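You operate a simulated robot arm through the tools that you are given. There is no shell and no other tool. Be economical: measure what you need, move in short steps, check, and stop when the job is done.

You are at the controls of a simulated robot arm. One attempt, no reset.

TASK
Fetch the yellow plug and set it on the lower shelf of the decanting bench. Then put the beaker on the top of the decanting bench away on the top of the test bench. Then take the yellow wedge and put it on the top of the small stand. Keep to this order. Set down upright: yellow plug, beaker, yellow wedge.

The check looks at the end state, three seconds after you hand in, the way a careful person would. Anything else that was tipped, shoved, dropped, spilled or broken makes it a failure.

THE ROBOT
A 7-joint arm with a two-finger parallel gripper on a trunk, on a base that drives. Base frame: it is fixed to the floor where the robot stands at the start and does not move with it; the origin is under the middle of the robot, x ahead of it, y to its left, z up; the surface under the hand at the start is at about z = 860. Lengths are in mm, angles in rad, forces in N, time in s.
Its first joint turns from -2.897 to 2.897 rad. Places, roughly: lower shelf of the decanting bench [900, 200, 400]; top of the small stand [-4800, -7700, 800]; top of the test bench [-6300, 2900, 900]; yellow wedge [-2500, -7500, 1000]. Payload 3.43 kg.
The tool frame sits at the grasp point between the pads (the TCP): z along the fingers, y along the line on which they close. The tips reach 30 mm beyond it. Largest opening 94 mm; finger width 28, thickness 10; the body of the gripper, 50 by 96 mm, starts 55 mm behind the TCP.
Orientation is that of the tool frame in the base frame, as a unit quaternion [w, x, y, z]. With the fingers straight down and closing along the base's y, the tool's x points along the base's -x, its y along +y and its z along -z.

THE INTERFACE
- The arm moves only by the tool play_rows. Its argument "deltas" is a list that holds one entry, the list of rows, each a list of 6 numbers: the shift along the base's x, y, z in mm, then the turn, a rotation vector about the base's x, y, z in rad. In form: [[[dx, dy, dz, ax, ay, az], ...]]. A call has 1 to 10 rows; each row is the pose to reach, as a shift and turn from the pose commanded when the call began. "claw" is the finger opening in mm, from 0 to 94, set as the call begins (left out, the last holds). Each row takes 0.2 s and may step no farther than 50 mm and 0.15 rad from the row before; otherwise, or with a gripper value out of range, the whole call is refused. Where a pose cannot be reached the arm comes as near as it can. A force on the tool above 40 N (or 10 N above the force at the start of the call, whichever is more), or a blocked arm, ends the call early, and 0.2 s more pass. The fingers move at their own pace (about 45 mm/s each) and stop on an object; they squeeze with about 39 N. The grip force told is the motor's: it shows also when the fingers shut on nothing. Time passes only in rows, and 0.2 s behind the last, so rows that repeat a pose let the fingers close. It gives the time, the measured TCP pose, the force on the tool (base axes), the opening and the grip force at its end, in the units of the frame above (readings bear some noise), with the torque about the TCP (base axes, N m) and any sound that the robot's microphone picked up.
- Cameras (640 x 400 px; columns grow to the right, rows downward): "scene" is now at [490.3, 167.6, 1272]; the picture's right is [-0.58, -0.82, 0.00], its down [-0.52, 0.36, -0.78] and it looks along [0.63, -0.45, -0.63] (base axes); focal length 249 px, centre (320, 200). "wrist" rides on the gripper at [76, 14, -103] in the tool frame; the picture's right is [-0.18, 0.98, 0.00], its down [-0.75, -0.14, -0.64] and it looks along [-0.63, -0.12, 0.77] (tool axes); focal length 243 px, centre (320, 200). There is no depth. A picture from a camera that has moved, and an enlarged one, comes with that camera's place and axes in the base frame and with its lens.
- snapshot(camera): a new picture of that camera. The clock stands still meanwhile.
- slide_trunk(by): slides the trunk up (or, below 0, down) by that many mm; the arm and the scene camera ride with it, the base frame stays. It gives what a move gives, with no picture.
- base_move(legs): drives the robot by 1 to 6 legs, each [ahead, left, turn to the left] in mm, mm and rad, along the robot's own axes; the way and the turn of a leg run together, so that a leg with both is an arc; at most 1500 mm and 3.142 rad a leg. The arm and the cameras ride along, it lands a little off, and it stops where it bumps. It gives what a move gives.
- pan_tilt(pan, tilt): turns the head with the scene camera to pan (to the left, within 1.798 rad either way) and tilt (down, from -0.506 to 1.204), counted from straight ahead of the robot. It gives what a move gives.
- close_up(camera, box): a new picture of the part [left, top, right, bottom] of that camera's present view, enlarged. The clock stands still meanwhile.
- finish_job(): hands the job in; it is judged then, once.

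Work in short steps. Places have to be worked out from the pictures, the camera data and where the tool is seen: move nearer, look again, correct. Check each grasp and each placing, and mend what went wrong. You have 165 turns and 120 pictures in all, those below and enlarged ones among them. Open the gripper and draw the arm clear of the work before you hand the job in, unless the task says otherwise; then end with one line.

The tools are called after "Request:" as a command line: name --argument value ..., lists and objects as JSON in quotes. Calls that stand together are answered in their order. play_rows: Moves the arm, as the interface text tells. Its arguments: {"type":"object","properties":{"deltas":{"type":"array"},"claw":{"type":"number"}},"required":["deltas"]} The other tools are called the same way: slide_trunk (by) slides the trunk up or down; base_move (legs) drives the base; pan_tilt (pan, tilt) turns the head that bears the scene camera; snapshot (camera) takes a picture; close_up (camera, box) takes an enlarged picture of a part of a camera's view; finish_job () hands the job in.

At the start:

```text
clock: 0.0
eef_pos: [685.4, -114.4, 1099.8]
orientation: [0.0, -0.001, 1.0, 0.001]
wrist_force: [-0.3, 0.0, -0.2]
ft_torque: [0.01, 0.04, 0.02]
opening: 94.1
finger_force: 0.2
trunk travel left (down, up): [-375.0, 115.0]
robot x, y, heading: [-0.0, -0.3, -0.003]
head pan, tilt: [-0.614, 0.684]
```

scene: 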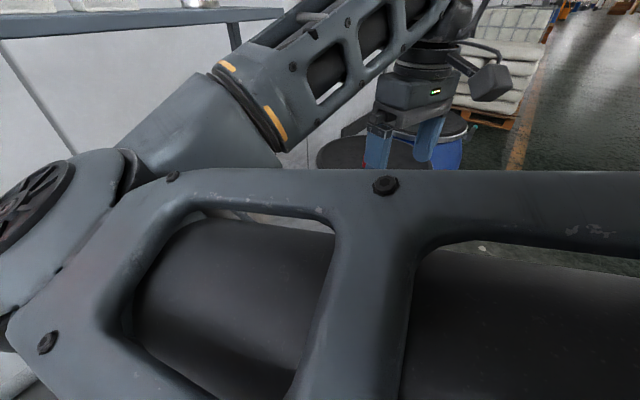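
wrist: 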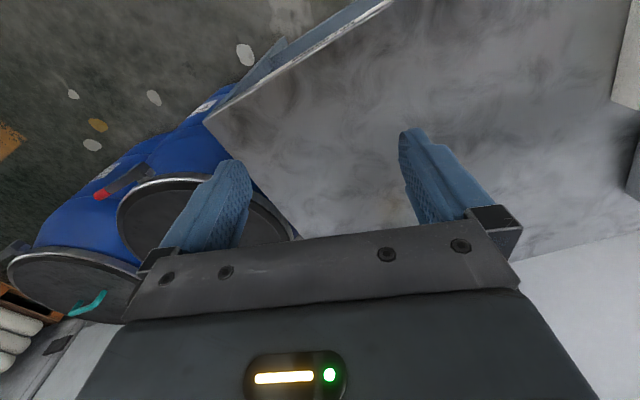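

The arm blocks most of the scene view. I turn the head to look ahead and left for the decanting bench.

Request:
pan_tilt --pan 0.4 --tilt 0.6

Request:
snapshot --camera "scene"

Request:
pan_tilt --pan 1.4 --tilt 0.5

Request:
snapshot --camera "scene"

Request:
pan_tilt --pan -1.5 --tilt 0.5

Request:
snapshot --camera "scene"

```text
clock: 1.3
eef_pos: [686.0, -115.9, 1099.8]
orientation: [0.001, 0.0, 1.0, 0.001]
wrist_force: [-0.6, -1.5, 0.1]
ft_torque: [0.02, 0.01, 0.01]
opening: 94.1
finger_force: 0.0
trunk travel left (down, up): [-375.0, 115.0]
robot x, y, heading: [-1.3, 1.8, 0.004]
head pan, tilt: [0.4, 0.6]
```

```text
117 pictures are left
camera scene: at [501.8, 251.3, 1279.2], right [0.39, -0.92, 0.0], down [-0.52, -0.22, -0.82], along [0.76, 0.32, -0.57], focal length 249 px, centre (320, 200)
```

scene: 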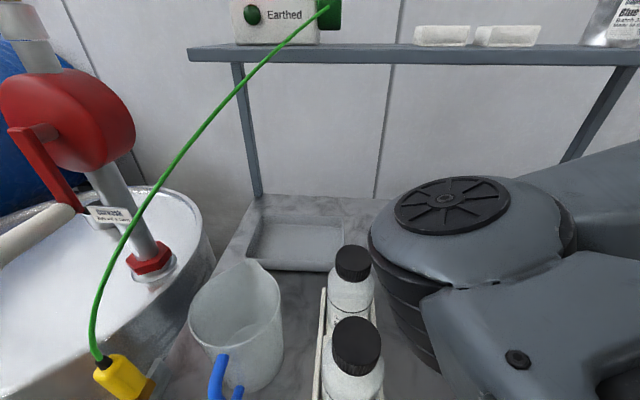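

```text
clock: 2.5
eef_pos: [686.1, -116.5, 1099.2]
orientation: [0.001, -0.001, 1.0, 0.001]
wrist_force: [0.1, -0.8, 0.4]
ft_torque: [0.02, 0.04, 0.0]
opening: 94.0
finger_force: 0.0
trunk travel left (down, up): [-375.0, 115.0]
robot x, y, heading: [-0.7, -3.4, -0.0]
head pan, tilt: [1.4, 0.499]
```

```text
116 pictures are left
camera scene: at [435.9, 306.6, 1288.3], right [0.99, -0.17, 0.0], down [-0.08, -0.47, -0.88], along [0.15, 0.86, -0.48], focal length 249 px, centre (320, 200)
```

scene: 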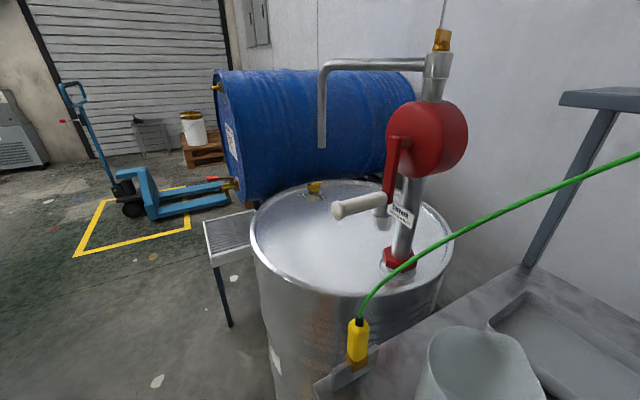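

```text
clock: 5.1
eef_pos: [686.2, -115.2, 1099.0]
orientation: [0.001, -0.001, 1.0, 0.001]
wrist_force: [0.3, -0.1, 0.0]
ft_torque: [0.03, 0.0, 0.0]
opening: 94.0
finger_force: 0.1
trunk travel left (down, up): [-375.0, 115.0]
robot x, y, heading: [-1.1, -2.8, 0.005]
head pan, tilt: [-1.499, 0.499]
```

```text
115 pictures are left
camera scene: at [426.9, 126.2, 1288.3], right [-1.0, -0.07, 0.0], down [-0.03, 0.48, -0.88], along [0.06, -0.88, -0.48], focal length 249 px, centre (320, 200)
```

scene: 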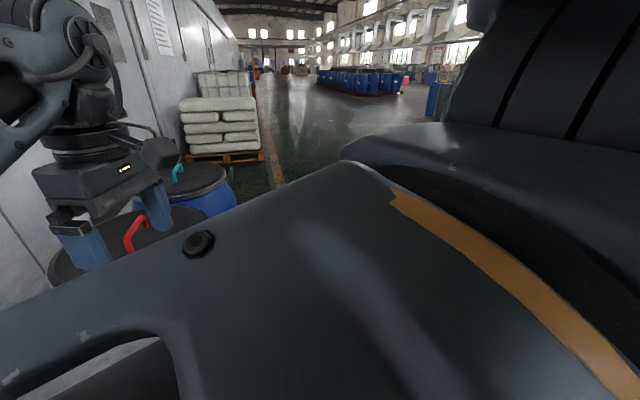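

I look more closely at the yellow things on the left: the drum's gold item and the yellow end of the green lead.

Request:
pan_tilt --pan 1.2 --tilt 0.75

Request:
snapshot --camera "scene"

Request:
close_up --camera "scene" --box '[160, 60, 480, 260]'

Request:
pan_tilt --pan 0.5 --tilt 1.1

Request:
snapshot --camera "scene"

```text
clock: 7.5
eef_pos: [686.0, -115.3, 1098.9]
orientation: [0.001, -0.002, 1.0, 0.001]
wrist_force: [0.1, -0.4, 0.0]
ft_torque: [0.05, 0.01, 0.03]
opening: 94.1
finger_force: 0.0
trunk travel left (down, up): [-375.0, 115.0]
robot x, y, heading: [-0.3, 2.2, 0.001]
head pan, tilt: [1.201, 0.75]
```

```text
114 pictures are left
camera scene: at [450.3, 294.2, 1266.4], right [0.93, -0.36, 0.0], down [-0.25, -0.64, -0.73], along [0.26, 0.68, -0.68], focal length 249 px, centre (320, 200)
```

scene: 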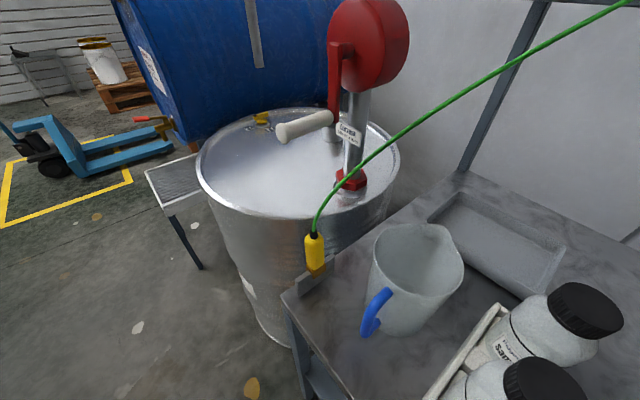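

```text
2.00 times, centred on (320, 160) of scene
camera zoom: at [450.3, 294.2, 1266.4], right [0.93, -0.36, 0.0], down [-0.25, -0.64, -0.73], along [0.26, 0.68, -0.68], focal length 498 px, centre (320, 280)
```

zoom: 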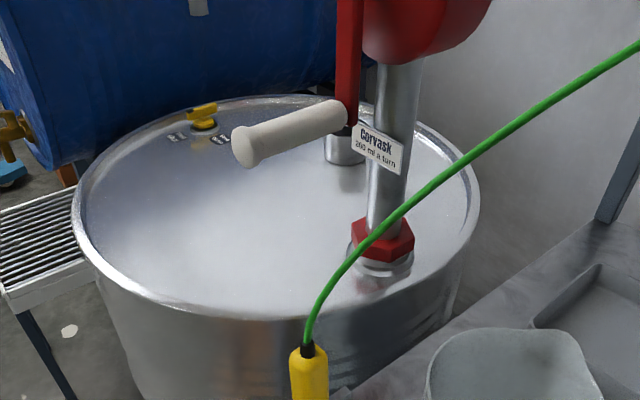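

```text
clock: 8.6
eef_pos: [686.8, -115.9, 1099.2]
orientation: [0.001, 0.0, 1.0, 0.001]
wrist_force: [0.8, -0.2, -1.5]
ft_torque: [-0.02, 0.0, -0.01]
opening: 93.9
finger_force: 0.1
trunk travel left (down, up): [-375.0, 115.0]
robot x, y, heading: [-2.7, 3.5, 0.0]
head pan, tilt: [0.499, 1.1]
```

```text
112 pictures are left
camera scene: at [475.8, 247.2, 1240.6], right [0.48, -0.88, 0.0], down [-0.78, -0.43, -0.45], along [0.4, 0.22, -0.89], focal length 249 px, centre (320, 200)
```

scene: 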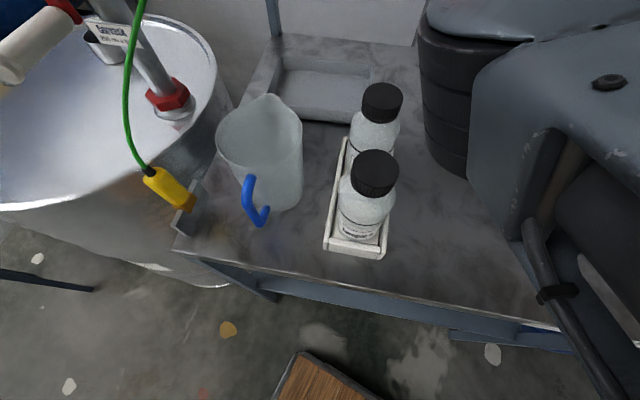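

The lead's yellow end is a wired earth clamp and the drum has a yellow fitting, and neither is clearly a plug to fetch. I look at the wider left side and the view below before driving.

Request:
pan_tilt --pan 1.79 --tilt 0.25

Request:
snapshot --camera "scene"

Request:
pan_tilt --pan -1.79 --tilt 0.1

Request:
snapshot --camera "scene"

```text
clock: 10.0
eef_pos: [684.5, -115.0, 1100.2]
orientation: [0.001, 0.0, 1.0, 0.001]
wrist_force: [0.3, 0.2, 0.1]
ft_torque: [-0.01, -0.01, -0.03]
opening: 93.9
finger_force: 0.0
trunk travel left (down, up): [-375.0, 115.0]
robot x, y, heading: [2.1, 3.7, 0.002]
head pan, tilt: [1.791, 0.25]
```

```text
111 pictures are left
camera scene: at [400.0, 308.1, 1311.4], right [0.98, 0.22, 0.0], down [0.05, -0.24, -0.97], along [-0.21, 0.95, -0.25], focal length 249 px, centre (320, 200)
```

scene: 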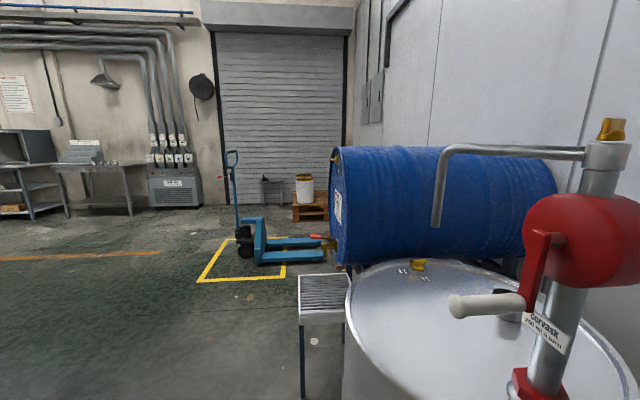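

```text
clock: 13.0
eef_pos: [685.6, -114.3, 1100.6]
orientation: [0.001, -0.001, 1.0, 0.001]
wrist_force: [0.9, -0.4, -0.1]
ft_torque: [0.01, -0.02, 0.05]
opening: 94.0
finger_force: 0.1
trunk travel left (down, up): [-375.0, 115.0]
robot x, y, heading: [-0.0, 1.6, -0.002]
head pan, tilt: [-1.791, 0.099]
```

```text
110 pictures are left
camera scene: at [400.3, 127.1, 1325.4], right [-0.98, 0.22, 0.0], down [0.02, 0.1, -1.0], along [-0.22, -0.97, -0.1], focal length 249 px, centre (320, 200)
```

scene: 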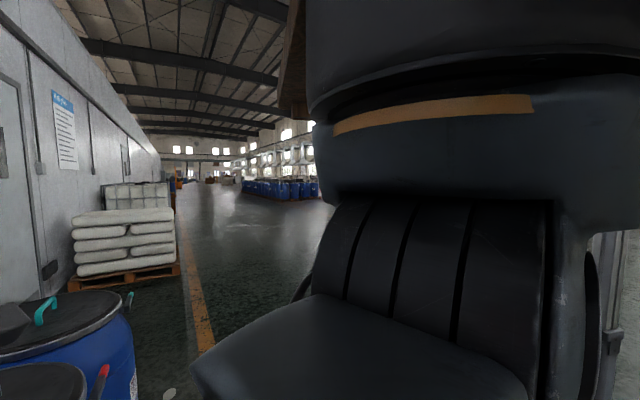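

I back off 350 mm to get the arm out of the bench, then look at the bench as a whole.

Request:
base_move --legs '[[-350, 0, 0]]'

Request:
pan_tilt --pan 0.3 --tilt 0.5

Request:
snapshot --camera "scene"

Request:
snapshot --camera "wrist"

```text
clock: 15.3
eef_pos: [338.1, -116.3, 1099.1]
orientation: [0.001, 0.002, 1.0, 0.0]
wrist_force: [-0.2, 0.2, 0.8]
ft_torque: [-0.01, -0.01, 0.0]
opening: 93.9
finger_force: 0.1
trunk travel left (down, up): [-375.0, 115.0]
robot x, y, heading: [-345.3, 1.0, -0.0]
head pan, tilt: [-1.791, 0.099]
```

```text
clock: 17.2
eef_pos: [337.1, -117.6, 1099.4]
orientation: [0.0, 0.001, 1.0, 0.001]
wrist_force: [-0.6, -0.4, 0.3]
ft_torque: [-0.04, 0.04, 0.0]
opening: 94.0
finger_force: 0.1
trunk travel left (down, up): [-375.0, 115.0]
robot x, y, heading: [-347.8, 1.7, 0.0]
head pan, tilt: [0.3, 0.499]
```

```text
109 pictures are left
camera scene: at [160.9, 242.4, 1288.3], right [0.29, -0.96, 0.0], down [-0.46, -0.14, -0.88], along [0.84, 0.26, -0.48], focal length 249 px, centre (320, 200)
```

scene: 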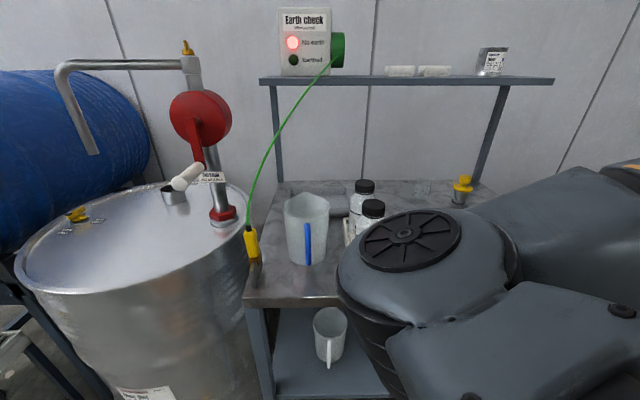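

```text
108 pictures are left
camera wrist: at [260.8, -102.7, 1202.5], right [0.19, 0.98, 0.0], down [0.75, -0.14, 0.64], along [0.63, -0.12, -0.77], focal length 243 px, centre (320, 200)
```

wrist: 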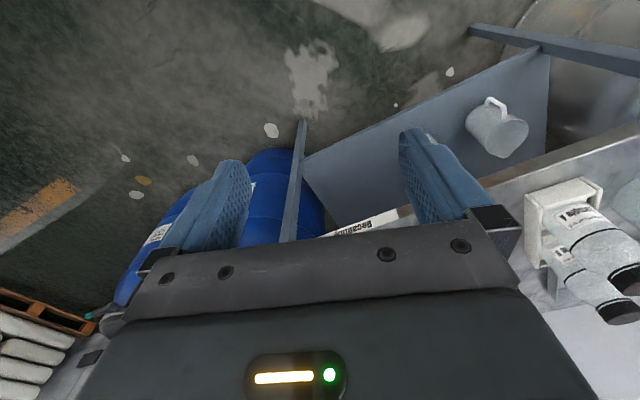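

There is a yellow-knobbed plug on the bench's right part, near (1040,-10). I zoom in on it and on the lower shelf.

Request:
close_up --camera "scene" --box '[400, 150, 528, 230]'

Request:
close_up --camera "scene" --box '[230, 160, 422, 280]'

```text
5.00 times, centred on (464, 190) of scene
camera zoom: at [160.9, 242.4, 1288.3], right [0.29, -0.96, 0.0], down [-0.46, -0.14, -0.88], along [0.84, 0.26, -0.48], focal length 1244 px, centre (-400, 250)
```

zoom: 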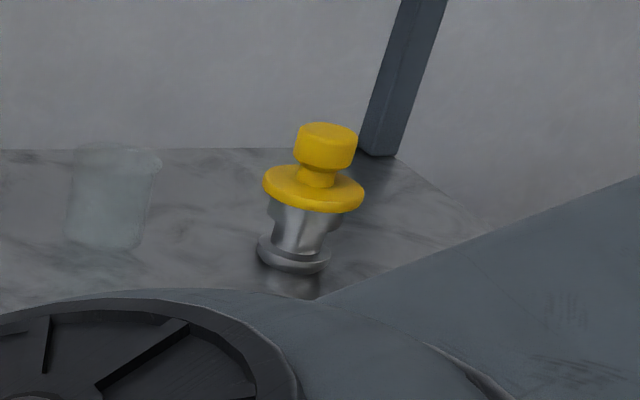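

```text
3.33 times, centred on (326, 220) of scene
camera zoom: at [160.9, 242.4, 1288.3], right [0.29, -0.96, 0.0], down [-0.46, -0.14, -0.88], along [0.84, 0.26, -0.48], focal length 830 px, centre (300, 133)
```

zoom: 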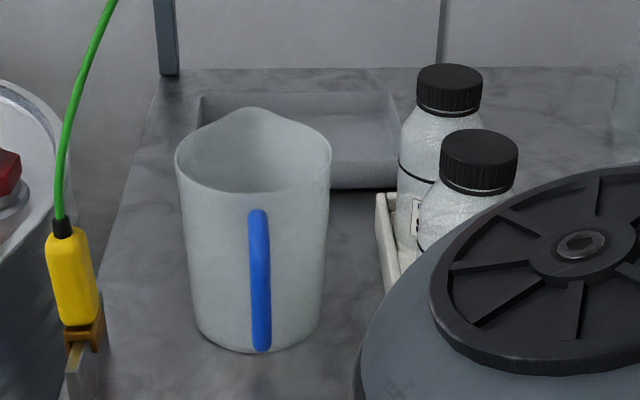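

Close-ups show the plug (yellow knob over a metal foot) near (1041,0) and the glass beaker near (1031,126). The lower shelf sits under the bench top, so I'll grip the plug's knob with the tool tilted forward about 45°; I tilt it now, in the free space.

Request:
play_rows --deltas '[[[0, 0, 0, 0, -0.13, 0], [0, 0, 0, 0, -0.26, 0], [0, 0, 0, 0, -0.39, 0], [0, 0, 0, 0, -0.52, 0], [0, 0, 0, 0, -0.65, 0], [0, 0, 0, 0, -0.78, 0], [0, 0, 0, 0, -0.78, 0]]]' --claw 94

Request:
snapshot --camera "wrist"

Request:
snapshot --camera "scene"

```text
clock: 18.9
eef_pos: [366.6, -131.3, 1098.1]
orientation: [0.382, 0.001, 0.924, 0.002]
wrist_force: [0.8, -0.6, -0.2]
ft_torque: [-0.03, -0.02, -0.01]
opening: 94.2
finger_force: 0.2
out of reach, approached as far as the arm can: row 5, 6, 7
trunk travel left (down, up): [-375.0, 115.0]
robot x, y, heading: [-347.5, -0.2, -0.009]
head pan, tilt: [0.3, 0.499]
```

```text
105 pictures are left
camera wrist: at [239.7, -117.4, 1118.6], right [0.13, 0.98, 0.13], down [0.08, -0.14, 0.99], along [0.99, -0.12, -0.1], focal length 243 px, centre (320, 200)
```

wrist: 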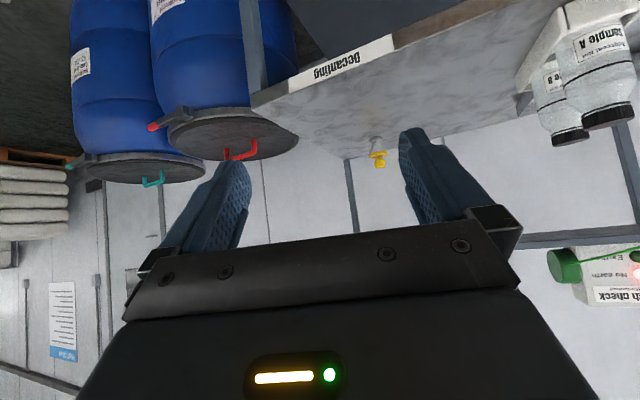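

```text
104 pictures are left
camera scene: at [160.9, 242.5, 1288.3], right [0.29, -0.96, 0.0], down [-0.46, -0.14, -0.88], along [0.84, 0.26, -0.48], focal length 249 px, centre (320, 200)
```

scene: 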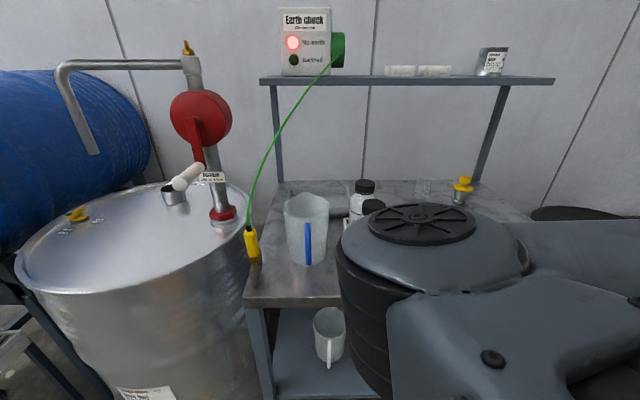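

Both cameras agree that the plug is near (1041,-5). I drive ahead 400 mm with the tool high and clear.

Request:
base_move --legs '[[400, 0, 0]]'

Request:
play_rows --deltas '[[[30, 30, 0, 0, 0, 0], [60, 60, 0, 0, 0, 0], [90, 90, 0, 0, 0, 0], [120, 120, -10, 0, 0, 0], [130, 127, -30, 0, 0, 0], [130, 127, -60, 0, 0, 0]]]'

Request:
snapshot --camera "wrist"

```text
clock: 21.3
eef_pos: [763.2, -136.9, 1099.6]
orientation: [0.381, 0.002, 0.924, 0.0]
wrist_force: [0.5, 0.3, 0.2]
ft_torque: [0.01, -0.02, -0.04]
opening: 94.1
finger_force: 0.0
trunk travel left (down, up): [-375.0, 115.0]
robot x, y, heading: [48.6, -5.9, -0.008]
head pan, tilt: [0.3, 0.499]
```

```text
clock: 22.4
eef_pos: [889.6, -30.9, 1170.7]
orientation: [0.446, 0.06, 0.891, 0.064]
wrist_force: [-0.7, 0.1, -1.1]
ft_torque: [-0.02, -0.02, -0.01]
opening: 93.8
finger_force: 0.0
trunk travel left (down, up): [-375.0, 115.0]
robot x, y, heading: [50.8, -0.5, -0.004]
head pan, tilt: [0.3, 0.499]
stopped in row 5: the arm was blocked; the commanded pose is now the measured one
```

```text
103 pictures are left
camera wrist: at [762.5, -11.1, 1175.6], right [0.16, 0.94, 0.31], down [-0.07, -0.3, 0.95], along [0.98, -0.17, 0.02], focal length 243 px, centre (320, 200)
```

wrist: 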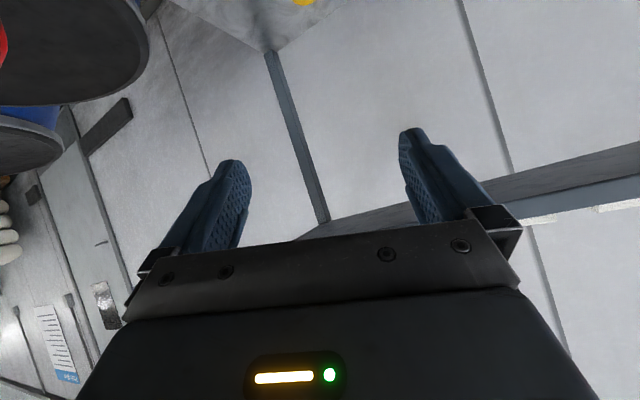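

The arm was blocked and went off course, so I look before moving further.

Request:
snapshot --camera "scene"

Request:
pan_tilt --pan -0.2 --tilt 0.7

Request:
snapshot --camera "scene"

```text
102 pictures are left
camera scene: at [553.6, 236.8, 1295.4], right [0.29, -0.96, 0.0], down [-0.45, -0.14, -0.88], along [0.84, 0.25, -0.47], focal length 249 px, centre (320, 200)
```

scene: 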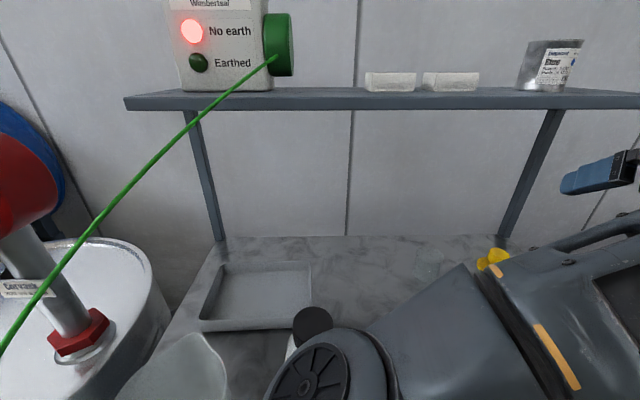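

```text
clock: 23.3
eef_pos: [889.7, -30.5, 1171.3]
orientation: [0.446, 0.062, 0.891, 0.064]
wrist_force: [0.8, -0.5, -0.1]
ft_torque: [0.01, 0.03, -0.01]
opening: 93.9
finger_force: 0.0
trunk travel left (down, up): [-375.0, 115.0]
robot x, y, heading: [48.5, -2.0, -0.008]
head pan, tilt: [-0.201, 0.7]
```

```text
101 pictures are left
camera scene: at [549.8, 192.9, 1277.7], right [-0.21, -0.98, 0.0], down [-0.63, 0.13, -0.77], along [0.75, -0.16, -0.64], focal length 249 px, centre (320, 200)
```

scene: 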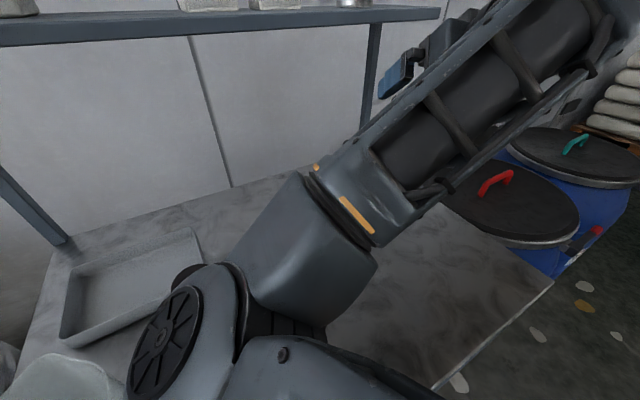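

The elbow hangs low on the left, close to the bottles. I raise the trunk to lift it clear, then back off and check them.

Request:
slide_trunk --by 110

Request:
base_move --legs '[[-400, 0, 0]]'

Request:
pan_tilt --pan 0.3 --tilt 0.5

Request:
snapshot --camera "scene"

```text
clock: 24.7
eef_pos: [893.3, -26.8, 1266.3]
orientation: [0.438, 0.053, 0.895, 0.06]
wrist_force: [0.1, -0.3, 0.0]
ft_torque: [0.01, 0.0, -0.02]
opening: 93.9
finger_force: 0.0
trunk travel left (down, up): [-485.0, 5.0]
robot x, y, heading: [50.0, -3.6, -0.006]
head pan, tilt: [-0.201, 0.7]
```

```text
clock: 27.2
eef_pos: [491.0, -24.6, 1266.0]
orientation: [0.438, 0.054, 0.895, 0.06]
wrist_force: [0.4, -0.2, -0.4]
ft_torque: [0.03, -0.03, 0.01]
opening: 93.8
finger_force: 0.1
trunk travel left (down, up): [-485.0, 5.0]
robot x, y, heading: [-356.4, 6.7, -0.01]
head pan, tilt: [-0.201, 0.7]
```

```text
clock: 28.1
eef_pos: [490.7, -24.3, 1265.5]
orientation: [0.439, 0.055, 0.895, 0.06]
wrist_force: [0.6, -1.6, 0.5]
ft_torque: [0.0, 0.01, 0.02]
opening: 93.9
finger_force: 0.0
trunk travel left (down, up): [-485.0, 5.0]
robot x, y, heading: [-351.0, 3.2, -0.014]
head pan, tilt: [0.3, 0.499]
```

```text
100 pictures are left
camera scene: at [155.6, 241.1, 1398.3], right [0.29, -0.96, 0.0], down [-0.46, -0.14, -0.88], along [0.84, 0.25, -0.48], focal length 249 px, centre (320, 200)
```

scene: 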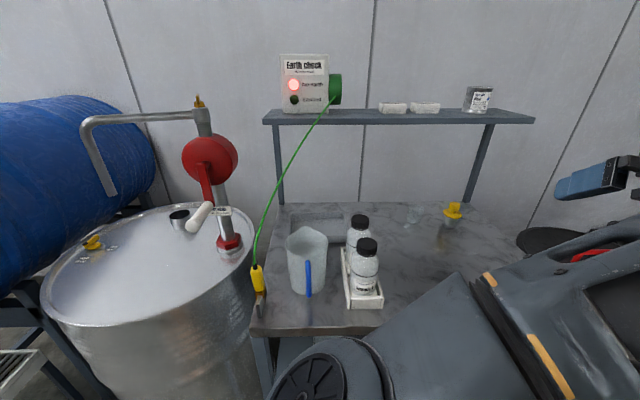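

The bottles and jug still stand. I check the plug and beaker.

Request:
close_up --camera "scene" --box '[330, 180, 490, 320]'

```text
2.86 times, centred on (410, 250) of scene
camera zoom: at [155.6, 241.1, 1398.3], right [0.29, -0.96, 0.0], down [-0.46, -0.14, -0.88], along [0.84, 0.25, -0.48], focal length 711 px, centre (63, 57)
```

zoom: 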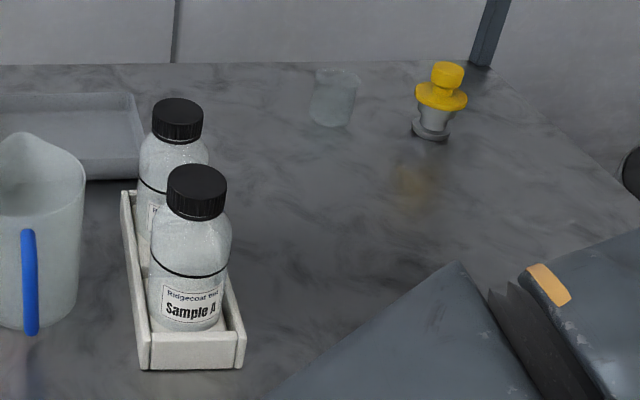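

Everything stands. To keep the elbow away from the bottles I'll approach square to the bench (yawed about 0.31) from further right: turn, then drive right, staying back for now.

Request:
base_move --legs '[[0, 0, 0.324], [0, -435, 0], [150, 0, 0]]'

Request:
pan_tilt --pan 0.1 --tilt 0.6

Request:
snapshot --camera "scene"

Request:
snapshot --camera "wrist"

```text
clock: 32.7
eef_pos: [725.5, -108.4, 1266.9]
orientation: [0.422, -0.09, 0.893, 0.13]
wrist_force: [-0.1, -0.7, 0.2]
ft_torque: [0.0, -0.01, 0.02]
opening: 93.8
finger_force: 0.1
trunk travel left (down, up): [-485.0, 5.0]
robot x, y, heading: [-82.7, -349.3, 0.311]
head pan, tilt: [0.3, 0.499]
```

```text
clock: 33.4
eef_pos: [725.9, -110.6, 1266.6]
orientation: [0.423, -0.09, 0.892, 0.13]
wrist_force: [-0.6, -0.2, 0.8]
ft_torque: [-0.04, -0.04, 0.0]
opening: 93.9
finger_force: 0.1
trunk travel left (down, up): [-485.0, 5.0]
robot x, y, heading: [-84.7, -348.3, 0.316]
head pan, tilt: [0.099, 0.6]
```

```text
98 pictures are left
camera scene: at [331.0, 21.2, 1389.3], right [0.4, -0.92, 0.0], down [-0.52, -0.23, -0.83], along [0.76, 0.33, -0.56], focal length 249 px, centre (320, 200)
```

scene: 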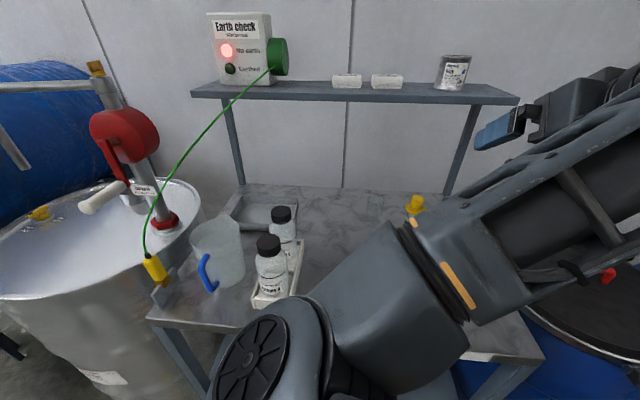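

```text
97 pictures are left
camera wrist: at [598.5, -130.7, 1272.8], right [-0.15, 0.94, 0.3], down [0.04, -0.29, 0.96], along [0.99, 0.15, 0.01], focal length 243 px, centre (320, 200)
```

wrist: 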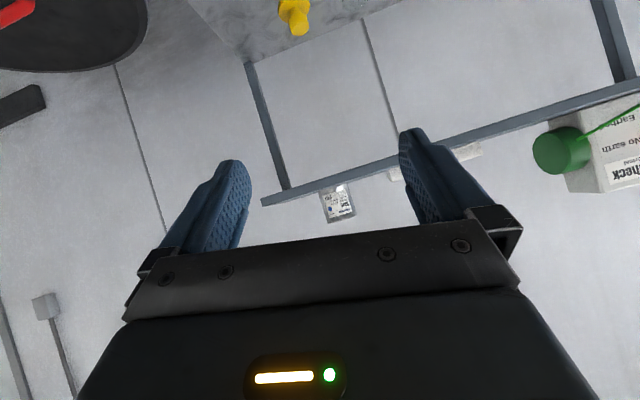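

The elbow sticks out about 280 mm left of the arm's line, so I'll come in at heading ~0.55 from further right, putting the elbow well away from the bottles.

Request:
base_move --legs '[[0, 0, 0.235], [0, -295, 0], [90, 0, 0]]'

Request:
snapshot --camera "scene"

```text
clock: 37.0
eef_pos: [877.6, -128.8, 1266.3]
orientation: [0.405, -0.195, 0.876, 0.178]
wrist_force: [-0.2, -0.6, 0.6]
ft_torque: [0.01, 0.01, 0.02]
opening: 94.0
finger_force: 0.0
trunk travel left (down, up): [-485.0, 5.0]
robot x, y, heading: [143.4, -553.9, 0.55]
head pan, tilt: [0.099, 0.6]
```

```text
96 pictures are left
camera scene: at [463.7, -94.1, 1389.3], right [0.6, -0.8, 0.0], down [-0.45, -0.34, -0.83], along [0.66, 0.5, -0.56], focal length 249 px, centre (320, 200)
```

scene: 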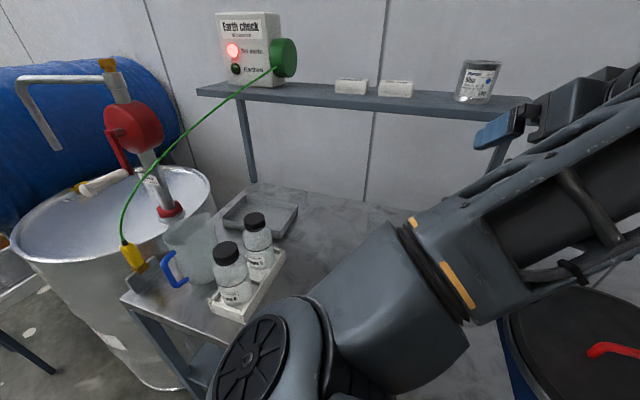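

Clear so far. I straighten the tool's orientation and lower it to about z 1080 here, short of the upper shelf.

Request:
play_rows --deltas '[[[0, 0, -45, -0.1, 0.013, 0.023], [0, 0, -90, -0.195, 0.027, 0.046], [0, 0, -135, -0.195, 0.027, 0.046], [0, 0, -180, -0.195, 0.027, 0.046], [0, 0, -180, -0.195, 0.027, 0.046]]]'

Request:
snapshot --camera "scene"

Request:
snapshot --camera "wrist"

```text
clock: 38.2
eef_pos: [878.5, -127.1, 1085.3]
orientation: [0.368, -0.249, 0.89, 0.105]
wrist_force: [0.5, -0.6, -0.1]
ft_torque: [-0.02, -0.01, 0.01]
opening: 94.0
finger_force: 0.1
trunk travel left (down, up): [-485.0, 5.0]
robot x, y, heading: [148.9, -552.5, 0.552]
head pan, tilt: [0.099, 0.6]
```

```text
95 pictures are left
camera scene: at [464.0, -94.1, 1389.2], right [0.6, -0.8, 0.0], down [-0.45, -0.34, -0.83], along [0.66, 0.5, -0.56], focal length 249 px, centre (320, 200)
```

scene: 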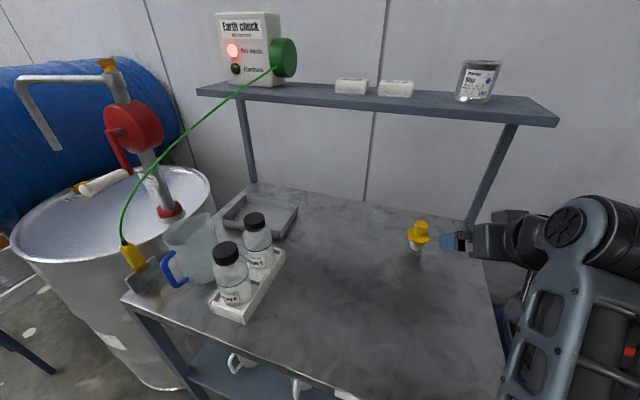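

```text
94 pictures are left
camera wrist: at [762.2, -181.9, 1105.2], right [-0.4, 0.91, 0.13], down [0.14, -0.08, 0.99], along [0.91, 0.41, -0.1], focal length 243 px, centre (320, 200)
```

wrist: 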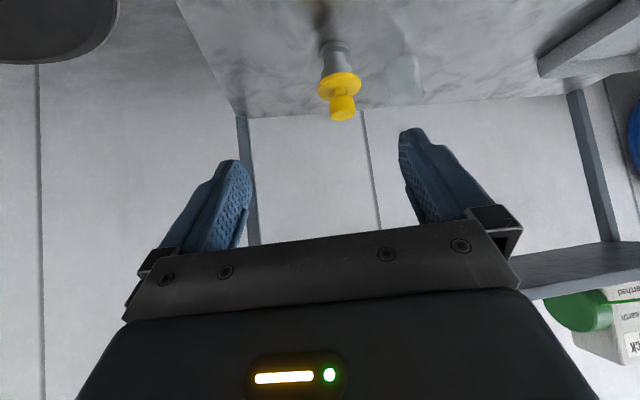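

Now the elbow has swung to the right and the view is clear. Triangulation puts the knob centre at (1051,1,940); I drive ahead 100 mm.

Request:
base_move --legs '[[100, 0, 0]]'

Request:
snapshot --camera "wrist"

Request:
snapshot --camera "scene"

```text
clock: 39.3
eef_pos: [964.7, -76.7, 1085.4]
orientation: [0.367, -0.251, 0.889, 0.104]
wrist_force: [-0.8, 0.2, 0.5]
ft_torque: [0.03, 0.0, 0.0]
opening: 94.0
finger_force: 0.0
trunk travel left (down, up): [-485.0, 5.0]
robot x, y, heading: [234.5, -506.8, 0.544]
head pan, tilt: [0.099, 0.6]
```

```text
93 pictures are left
camera wrist: at [848.0, -129.7, 1105.6], right [-0.4, 0.91, 0.13], down [0.14, -0.08, 0.99], along [0.91, 0.41, -0.1], focal length 243 px, centre (320, 200)
```

wrist: 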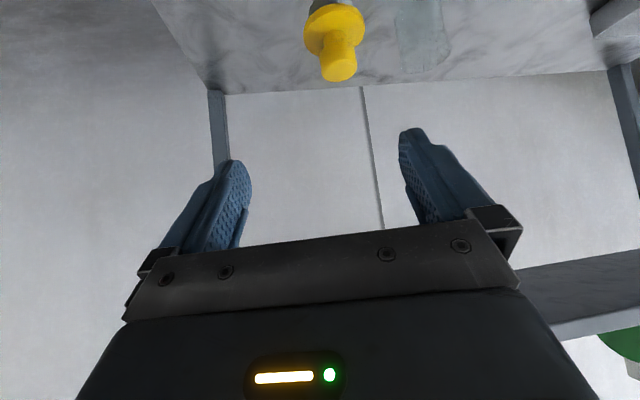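

```text
92 pictures are left
camera scene: at [549.8, -41.7, 1389.3], right [0.6, -0.8, 0.0], down [-0.45, -0.34, -0.83], along [0.66, 0.5, -0.56], focal length 249 px, centre (320, 200)
```

scene: 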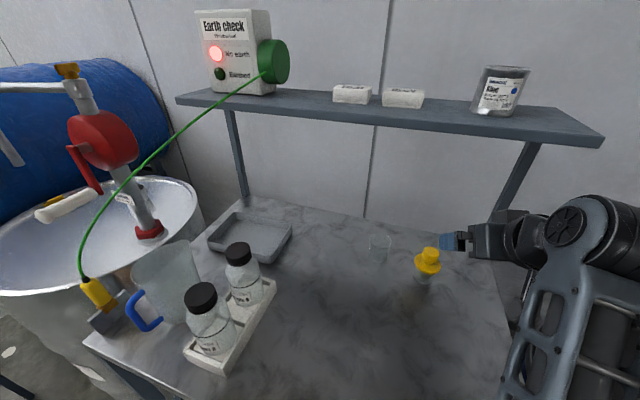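

Two views give the knob axis at about (1044,-1). I move to a point 70 mm short along the tool axis with the fingers at 74 mm, and check.

Request:
play_rows --deltas '[[[12, 16, -27, 0, 0, 0], [24, 33, -54, 0, 0, 0], [37, 50, -82, 0, 0, 0], [37, 50, -82, 0, 0, 0]]]' --claw 76

Request:
snapshot --camera "wrist"

Request:
close_up --camera "scene" --box '[360, 200, 520, 300]'

```text
clock: 40.3
eef_pos: [1002.4, -24.2, 1002.7]
orientation: [0.368, -0.25, 0.89, 0.105]
wrist_force: [-0.2, 0.5, -0.3]
ft_torque: [0.01, -0.02, 0.0]
opening: 76.1
finger_force: 0.0
trunk travel left (down, up): [-485.0, 5.0]
robot x, y, heading: [231.0, -502.2, 0.546]
head pan, tilt: [0.099, 0.6]
```

```text
91 pictures are left
camera wrist: at [886.3, -78.0, 1022.2], right [-0.4, 0.91, 0.13], down [0.14, -0.08, 0.99], along [0.91, 0.41, -0.1], focal length 243 px, centre (320, 200)
```

wrist: 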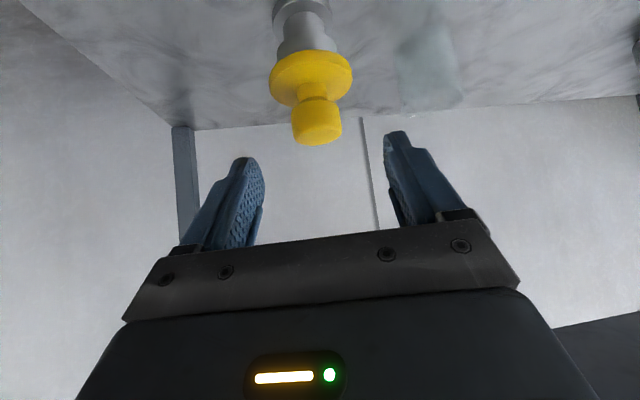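

```text
4.00 times, centred on (440, 250) of scene
camera zoom: at [549.9, -41.6, 1389.2], right [0.6, -0.8, 0.0], down [-0.45, -0.34, -0.83], along [0.66, 0.5, -0.56], focal length 996 px, centre (-160, 0)
```

zoom: 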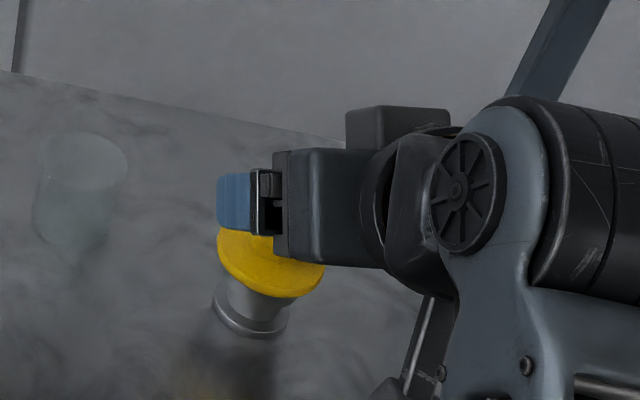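

The plug is centred between the fingers. I advance along the tool axis to TCP z ≈ 955, so the tips stay above the flange.

Request:
play_rows --deltas '[[[10, 6, -12, 0, 0, 0], [20, 12, -24, 0, 0, 0], [31, 17, -36, 0, 0, 0], [40, 22, -47, 0, 0, 0], [40, 22, -47, 0, 0, 0]]]'

Request:
snapshot --camera "wrist"

Request:
close_up --camera "scene" --box '[360, 200, 520, 300]'

```text
clock: 41.5
eef_pos: [1041.6, -3.0, 956.2]
orientation: [0.368, -0.251, 0.889, 0.104]
wrist_force: [0.1, -0.2, -0.4]
ft_torque: [0.01, 0.03, 0.02]
opening: 76.2
finger_force: 0.1
trunk travel left (down, up): [-485.0, 5.0]
robot x, y, heading: [235.3, -500.8, 0.547]
head pan, tilt: [0.099, 0.6]
```

```text
89 pictures are left
camera wrist: at [924.9, -56.9, 974.5], right [-0.4, 0.91, 0.13], down [0.14, -0.08, 0.99], along [0.91, 0.41, -0.1], focal length 243 px, centre (320, 200)
```

wrist: 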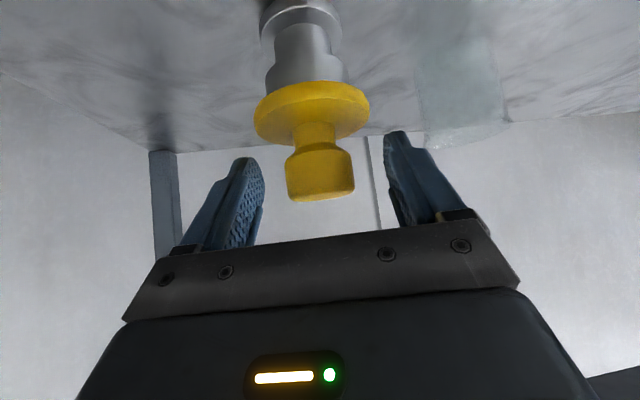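

```text
4.00 times, centred on (440, 250) of scene
camera zoom: at [549.9, -41.6, 1389.2], right [0.6, -0.8, 0.0], down [-0.45, -0.34, -0.83], along [0.66, 0.5, -0.56], focal length 996 px, centre (-160, 0)
```

zoom: 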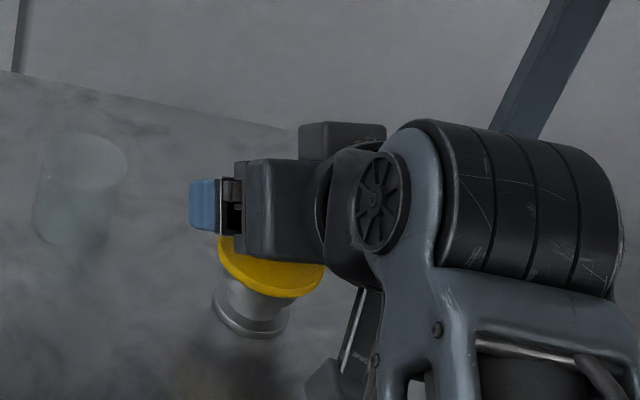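

The knob sits between the pads just ahead of the flange-free height. I close the fingers.

Request:
play_rows --deltas '[[[4, 2, 0, 0, 0, 0], [4, 2, 0, 0, 0, 0], [4, 2, 0, 0, 0, 0], [4, 2, 0, 0, 0, 0], [4, 2, 0, 0, 0, 0]]]' --claw 20

Request:
snapshot --camera "wrist"

```text
clock: 42.7
eef_pos: [1045.2, -2.3, 954.5]
orientation: [0.369, -0.249, 0.89, 0.103]
wrist_force: [-0.5, 0.1, 0.7]
ft_torque: [0.03, -0.06, 0.02]
opening: 38.7
finger_force: 39.3
trunk travel left (down, up): [-485.0, 5.0]
robot x, y, heading: [233.8, -498.1, 0.546]
head pan, tilt: [0.099, 0.6]
```

```text
87 pictures are left
camera wrist: at [929.1, -55.2, 974.9], right [-0.4, 0.91, 0.13], down [0.14, -0.08, 0.99], along [0.91, 0.41, -0.1], focal length 243 px, centre (320, 200)
```

wrist: 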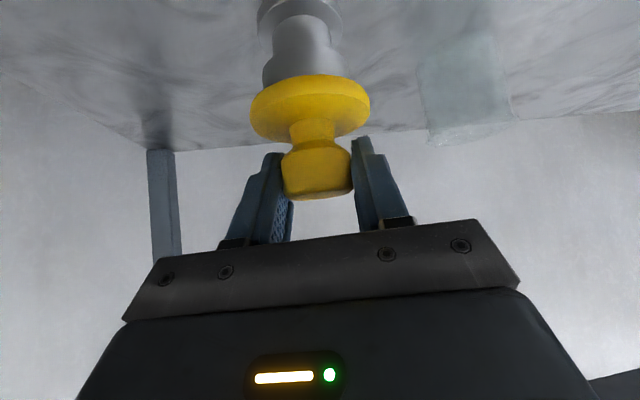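

Gripped at 38.7 mm with 39 N. I lift 90 mm and pull slightly back.

Request:
play_rows --deltas '[[[0, 0, 20, 0, 0, 0], [0, 0, 45, 0, 0, 0], [-10, -6, 75, 0, 0, 0], [-20, -12, 105, 0, 0, 0], [-20, -12, 105, 0, 0, 0]]]'

Request:
snapshot --camera "scene"

Request:
snapshot --camera "wrist"

```text
clock: 43.9
eef_pos: [1025.1, -13.1, 1061.3]
orientation: [0.367, -0.25, 0.89, 0.104]
wrist_force: [-0.7, -0.2, -1.5]
ft_torque: [0.0, 0.01, 0.0]
opening: 38.8
finger_force: 39.1
trunk travel left (down, up): [-485.0, 5.0]
robot x, y, heading: [235.6, -501.4, 0.548]
head pan, tilt: [0.099, 0.6]
```

```text
86 pictures are left
camera scene: at [550.0, -41.6, 1389.2], right [0.6, -0.8, 0.0], down [-0.45, -0.34, -0.82], along [0.66, 0.5, -0.57], focal length 249 px, centre (320, 200)
```

scene: 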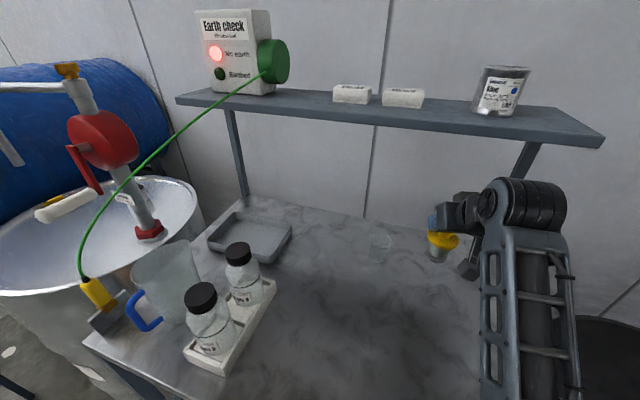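

```text
85 pictures are left
camera wrist: at [909.1, -67.3, 1080.2], right [-0.4, 0.91, 0.13], down [0.14, -0.08, 0.99], along [0.91, 0.41, -0.1], focal length 243 px, centre (320, 200)
```

wrist: 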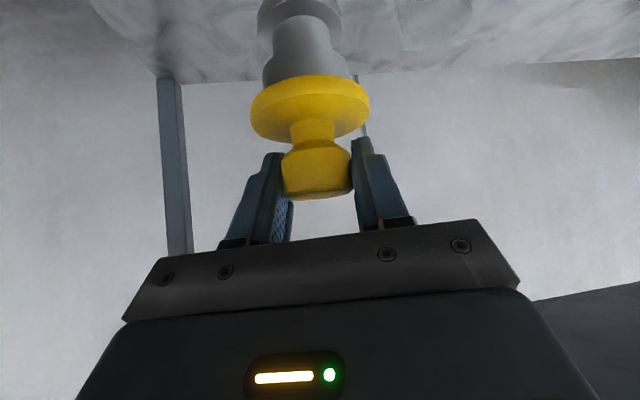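

Plug held firmly. I back the robot away along its own line and look at the lower shelf.

Request:
base_move --legs '[[-480, 0, 0]]'

Request:
pan_tilt --pan 0.2 --tilt 0.55

Request:
snapshot --camera "scene"

```text
clock: 46.8
eef_pos: [617.4, -263.7, 1059.9]
orientation: [0.368, -0.25, 0.89, 0.104]
wrist_force: [0.0, -0.6, -2.2]
ft_torque: [0.01, -0.02, 0.05]
opening: 38.1
finger_force: 38.6
trunk travel left (down, up): [-485.0, 5.0]
robot x, y, heading: [-175.2, -749.5, 0.545]
head pan, tilt: [0.099, 0.6]
```

```text
clock: 47.4
eef_pos: [616.8, -262.1, 1059.9]
orientation: [0.367, -0.249, 0.89, 0.103]
wrist_force: [1.0, 0.2, -1.8]
ft_torque: [0.0, -0.03, 0.02]
opening: 38.3
finger_force: 39.3
trunk travel left (down, up): [-485.0, 5.0]
robot x, y, heading: [-177.3, -748.1, 0.547]
head pan, tilt: [0.201, 0.55]
```

```text
84 pictures are left
camera scene: at [137.4, -283.3, 1393.7], right [0.68, -0.73, 0.0], down [-0.38, -0.36, -0.85], along [0.62, 0.58, -0.52], focal length 249 px, centre (320, 200)
```

scene: 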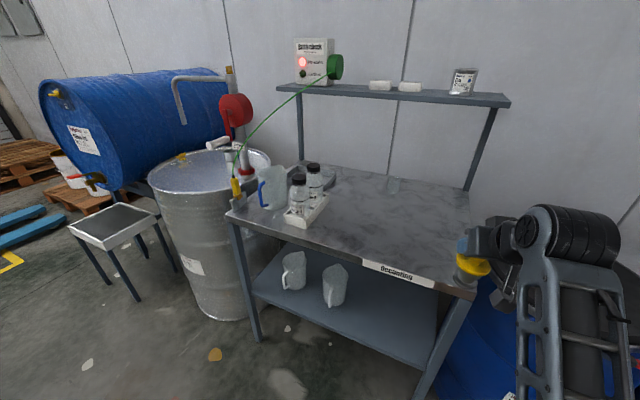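

The right half of the lower shelf is free; the jugs are on its left. I choose the spot around (758,-57) and line the robot up squarely (heading 0.35), still outside, then lower the trunk.

Request:
base_move --legs '[[-100, 0, 0], [0, 0, -0.197], [0, 330, 0]]'

Request:
slide_trunk --by -450

Request:
snapshot --camera "scene"

Request:
snapshot --camera "wrist"

```text
clock: 51.1
eef_pos: [493.0, -163.0, 1060.2]
orientation: [0.375, -0.164, 0.91, 0.069]
wrist_force: [0.0, -0.4, -1.7]
ft_torque: [0.01, 0.05, 0.01]
opening: 38.2
finger_force: 38.8
trunk travel left (down, up): [-485.0, 5.0]
robot x, y, heading: [-373.7, -490.2, 0.359]
head pan, tilt: [0.201, 0.55]
```

```text
refused: -450 is not a number from -400 to 400
```

```text
83 pictures are left
camera scene: at [18.5, -92.6, 1393.7], right [0.53, -0.85, 0.0], down [-0.44, -0.28, -0.85], along [0.72, 0.45, -0.52], focal length 249 px, centre (320, 200)
```

scene: 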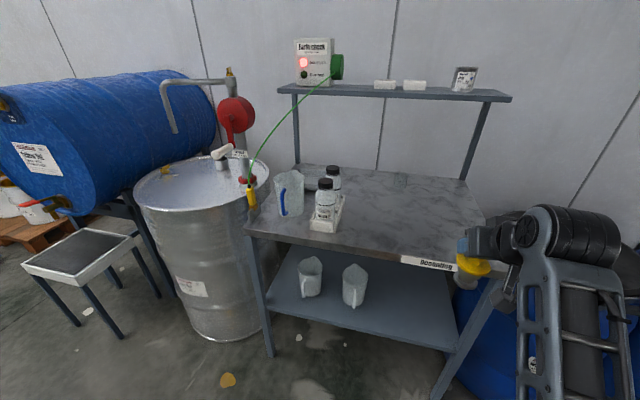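

```text
82 pictures are left
camera wrist: at [369.9, -194.4, 1079.8], right [-0.22, 0.97, 0.13], down [0.12, -0.11, 0.99], along [0.97, 0.23, -0.1], focal length 243 px, centre (320, 200)
```

wrist: 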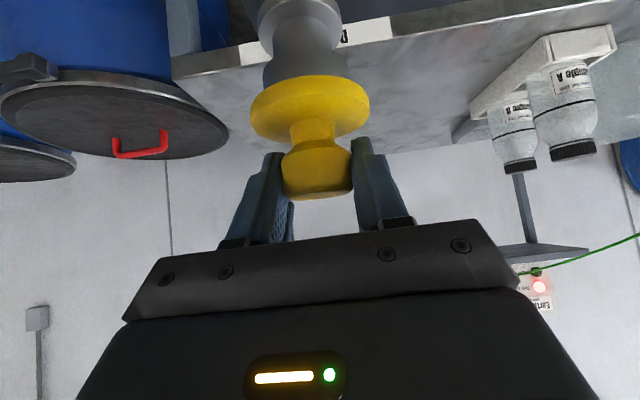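

The trunk accepts at most 400 at a time, so I lower it in two steps.

Request:
slide_trunk --by -240

Request:
slide_trunk --by -235

Request:
snapshot --camera "scene"

Request:
snapshot --camera "wrist"

```text
clock: 53.6
eef_pos: [493.0, -163.8, 820.6]
orientation: [0.375, -0.164, 0.91, 0.069]
wrist_force: [-0.3, -0.4, -1.6]
ft_torque: [-0.04, 0.01, -0.02]
opening: 38.1
finger_force: 38.6
trunk travel left (down, up): [-245.0, 245.0]
robot x, y, heading: [-379.5, -488.7, 0.359]
head pan, tilt: [0.201, 0.55]
```

```text
clock: 56.1
eef_pos: [493.4, -164.1, 585.4]
orientation: [0.376, -0.164, 0.909, 0.069]
wrist_force: [0.1, 0.2, -0.9]
ft_torque: [0.03, -0.01, 0.0]
opening: 38.0
finger_force: 38.9
trunk travel left (down, up): [-10.0, 480.0]
robot x, y, heading: [-374.8, -492.0, 0.356]
head pan, tilt: [0.201, 0.55]
```

```text
81 pictures are left
camera scene: at [18.4, -92.5, 918.8], right [0.53, -0.85, 0.0], down [-0.44, -0.28, -0.85], along [0.72, 0.45, -0.52], focal length 249 px, centre (320, 200)
```

scene: 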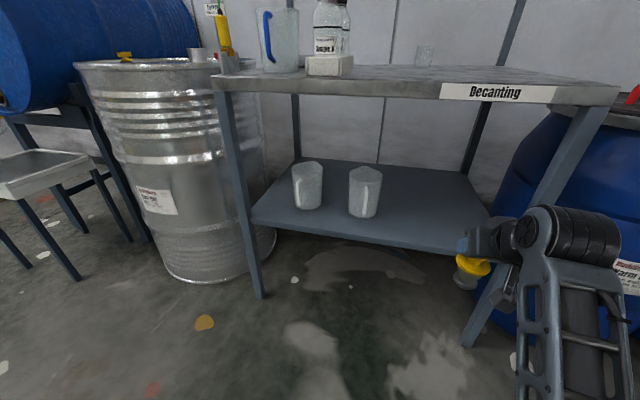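

```text
80 pictures are left
camera wrist: at [369.8, -194.4, 604.9], right [-0.22, 0.97, 0.13], down [0.12, -0.11, 0.99], along [0.97, 0.23, -0.1], focal length 243 px, centre (320, 200)
```

wrist: 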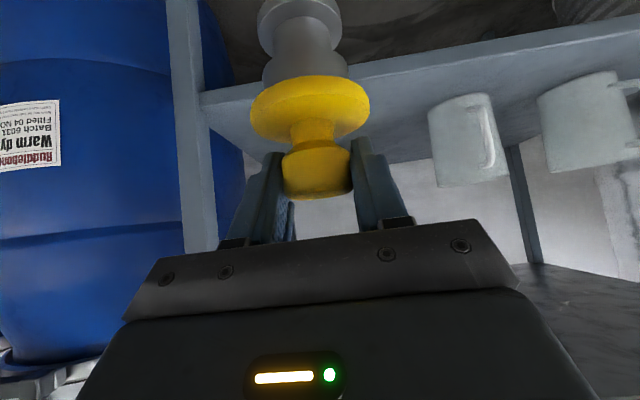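

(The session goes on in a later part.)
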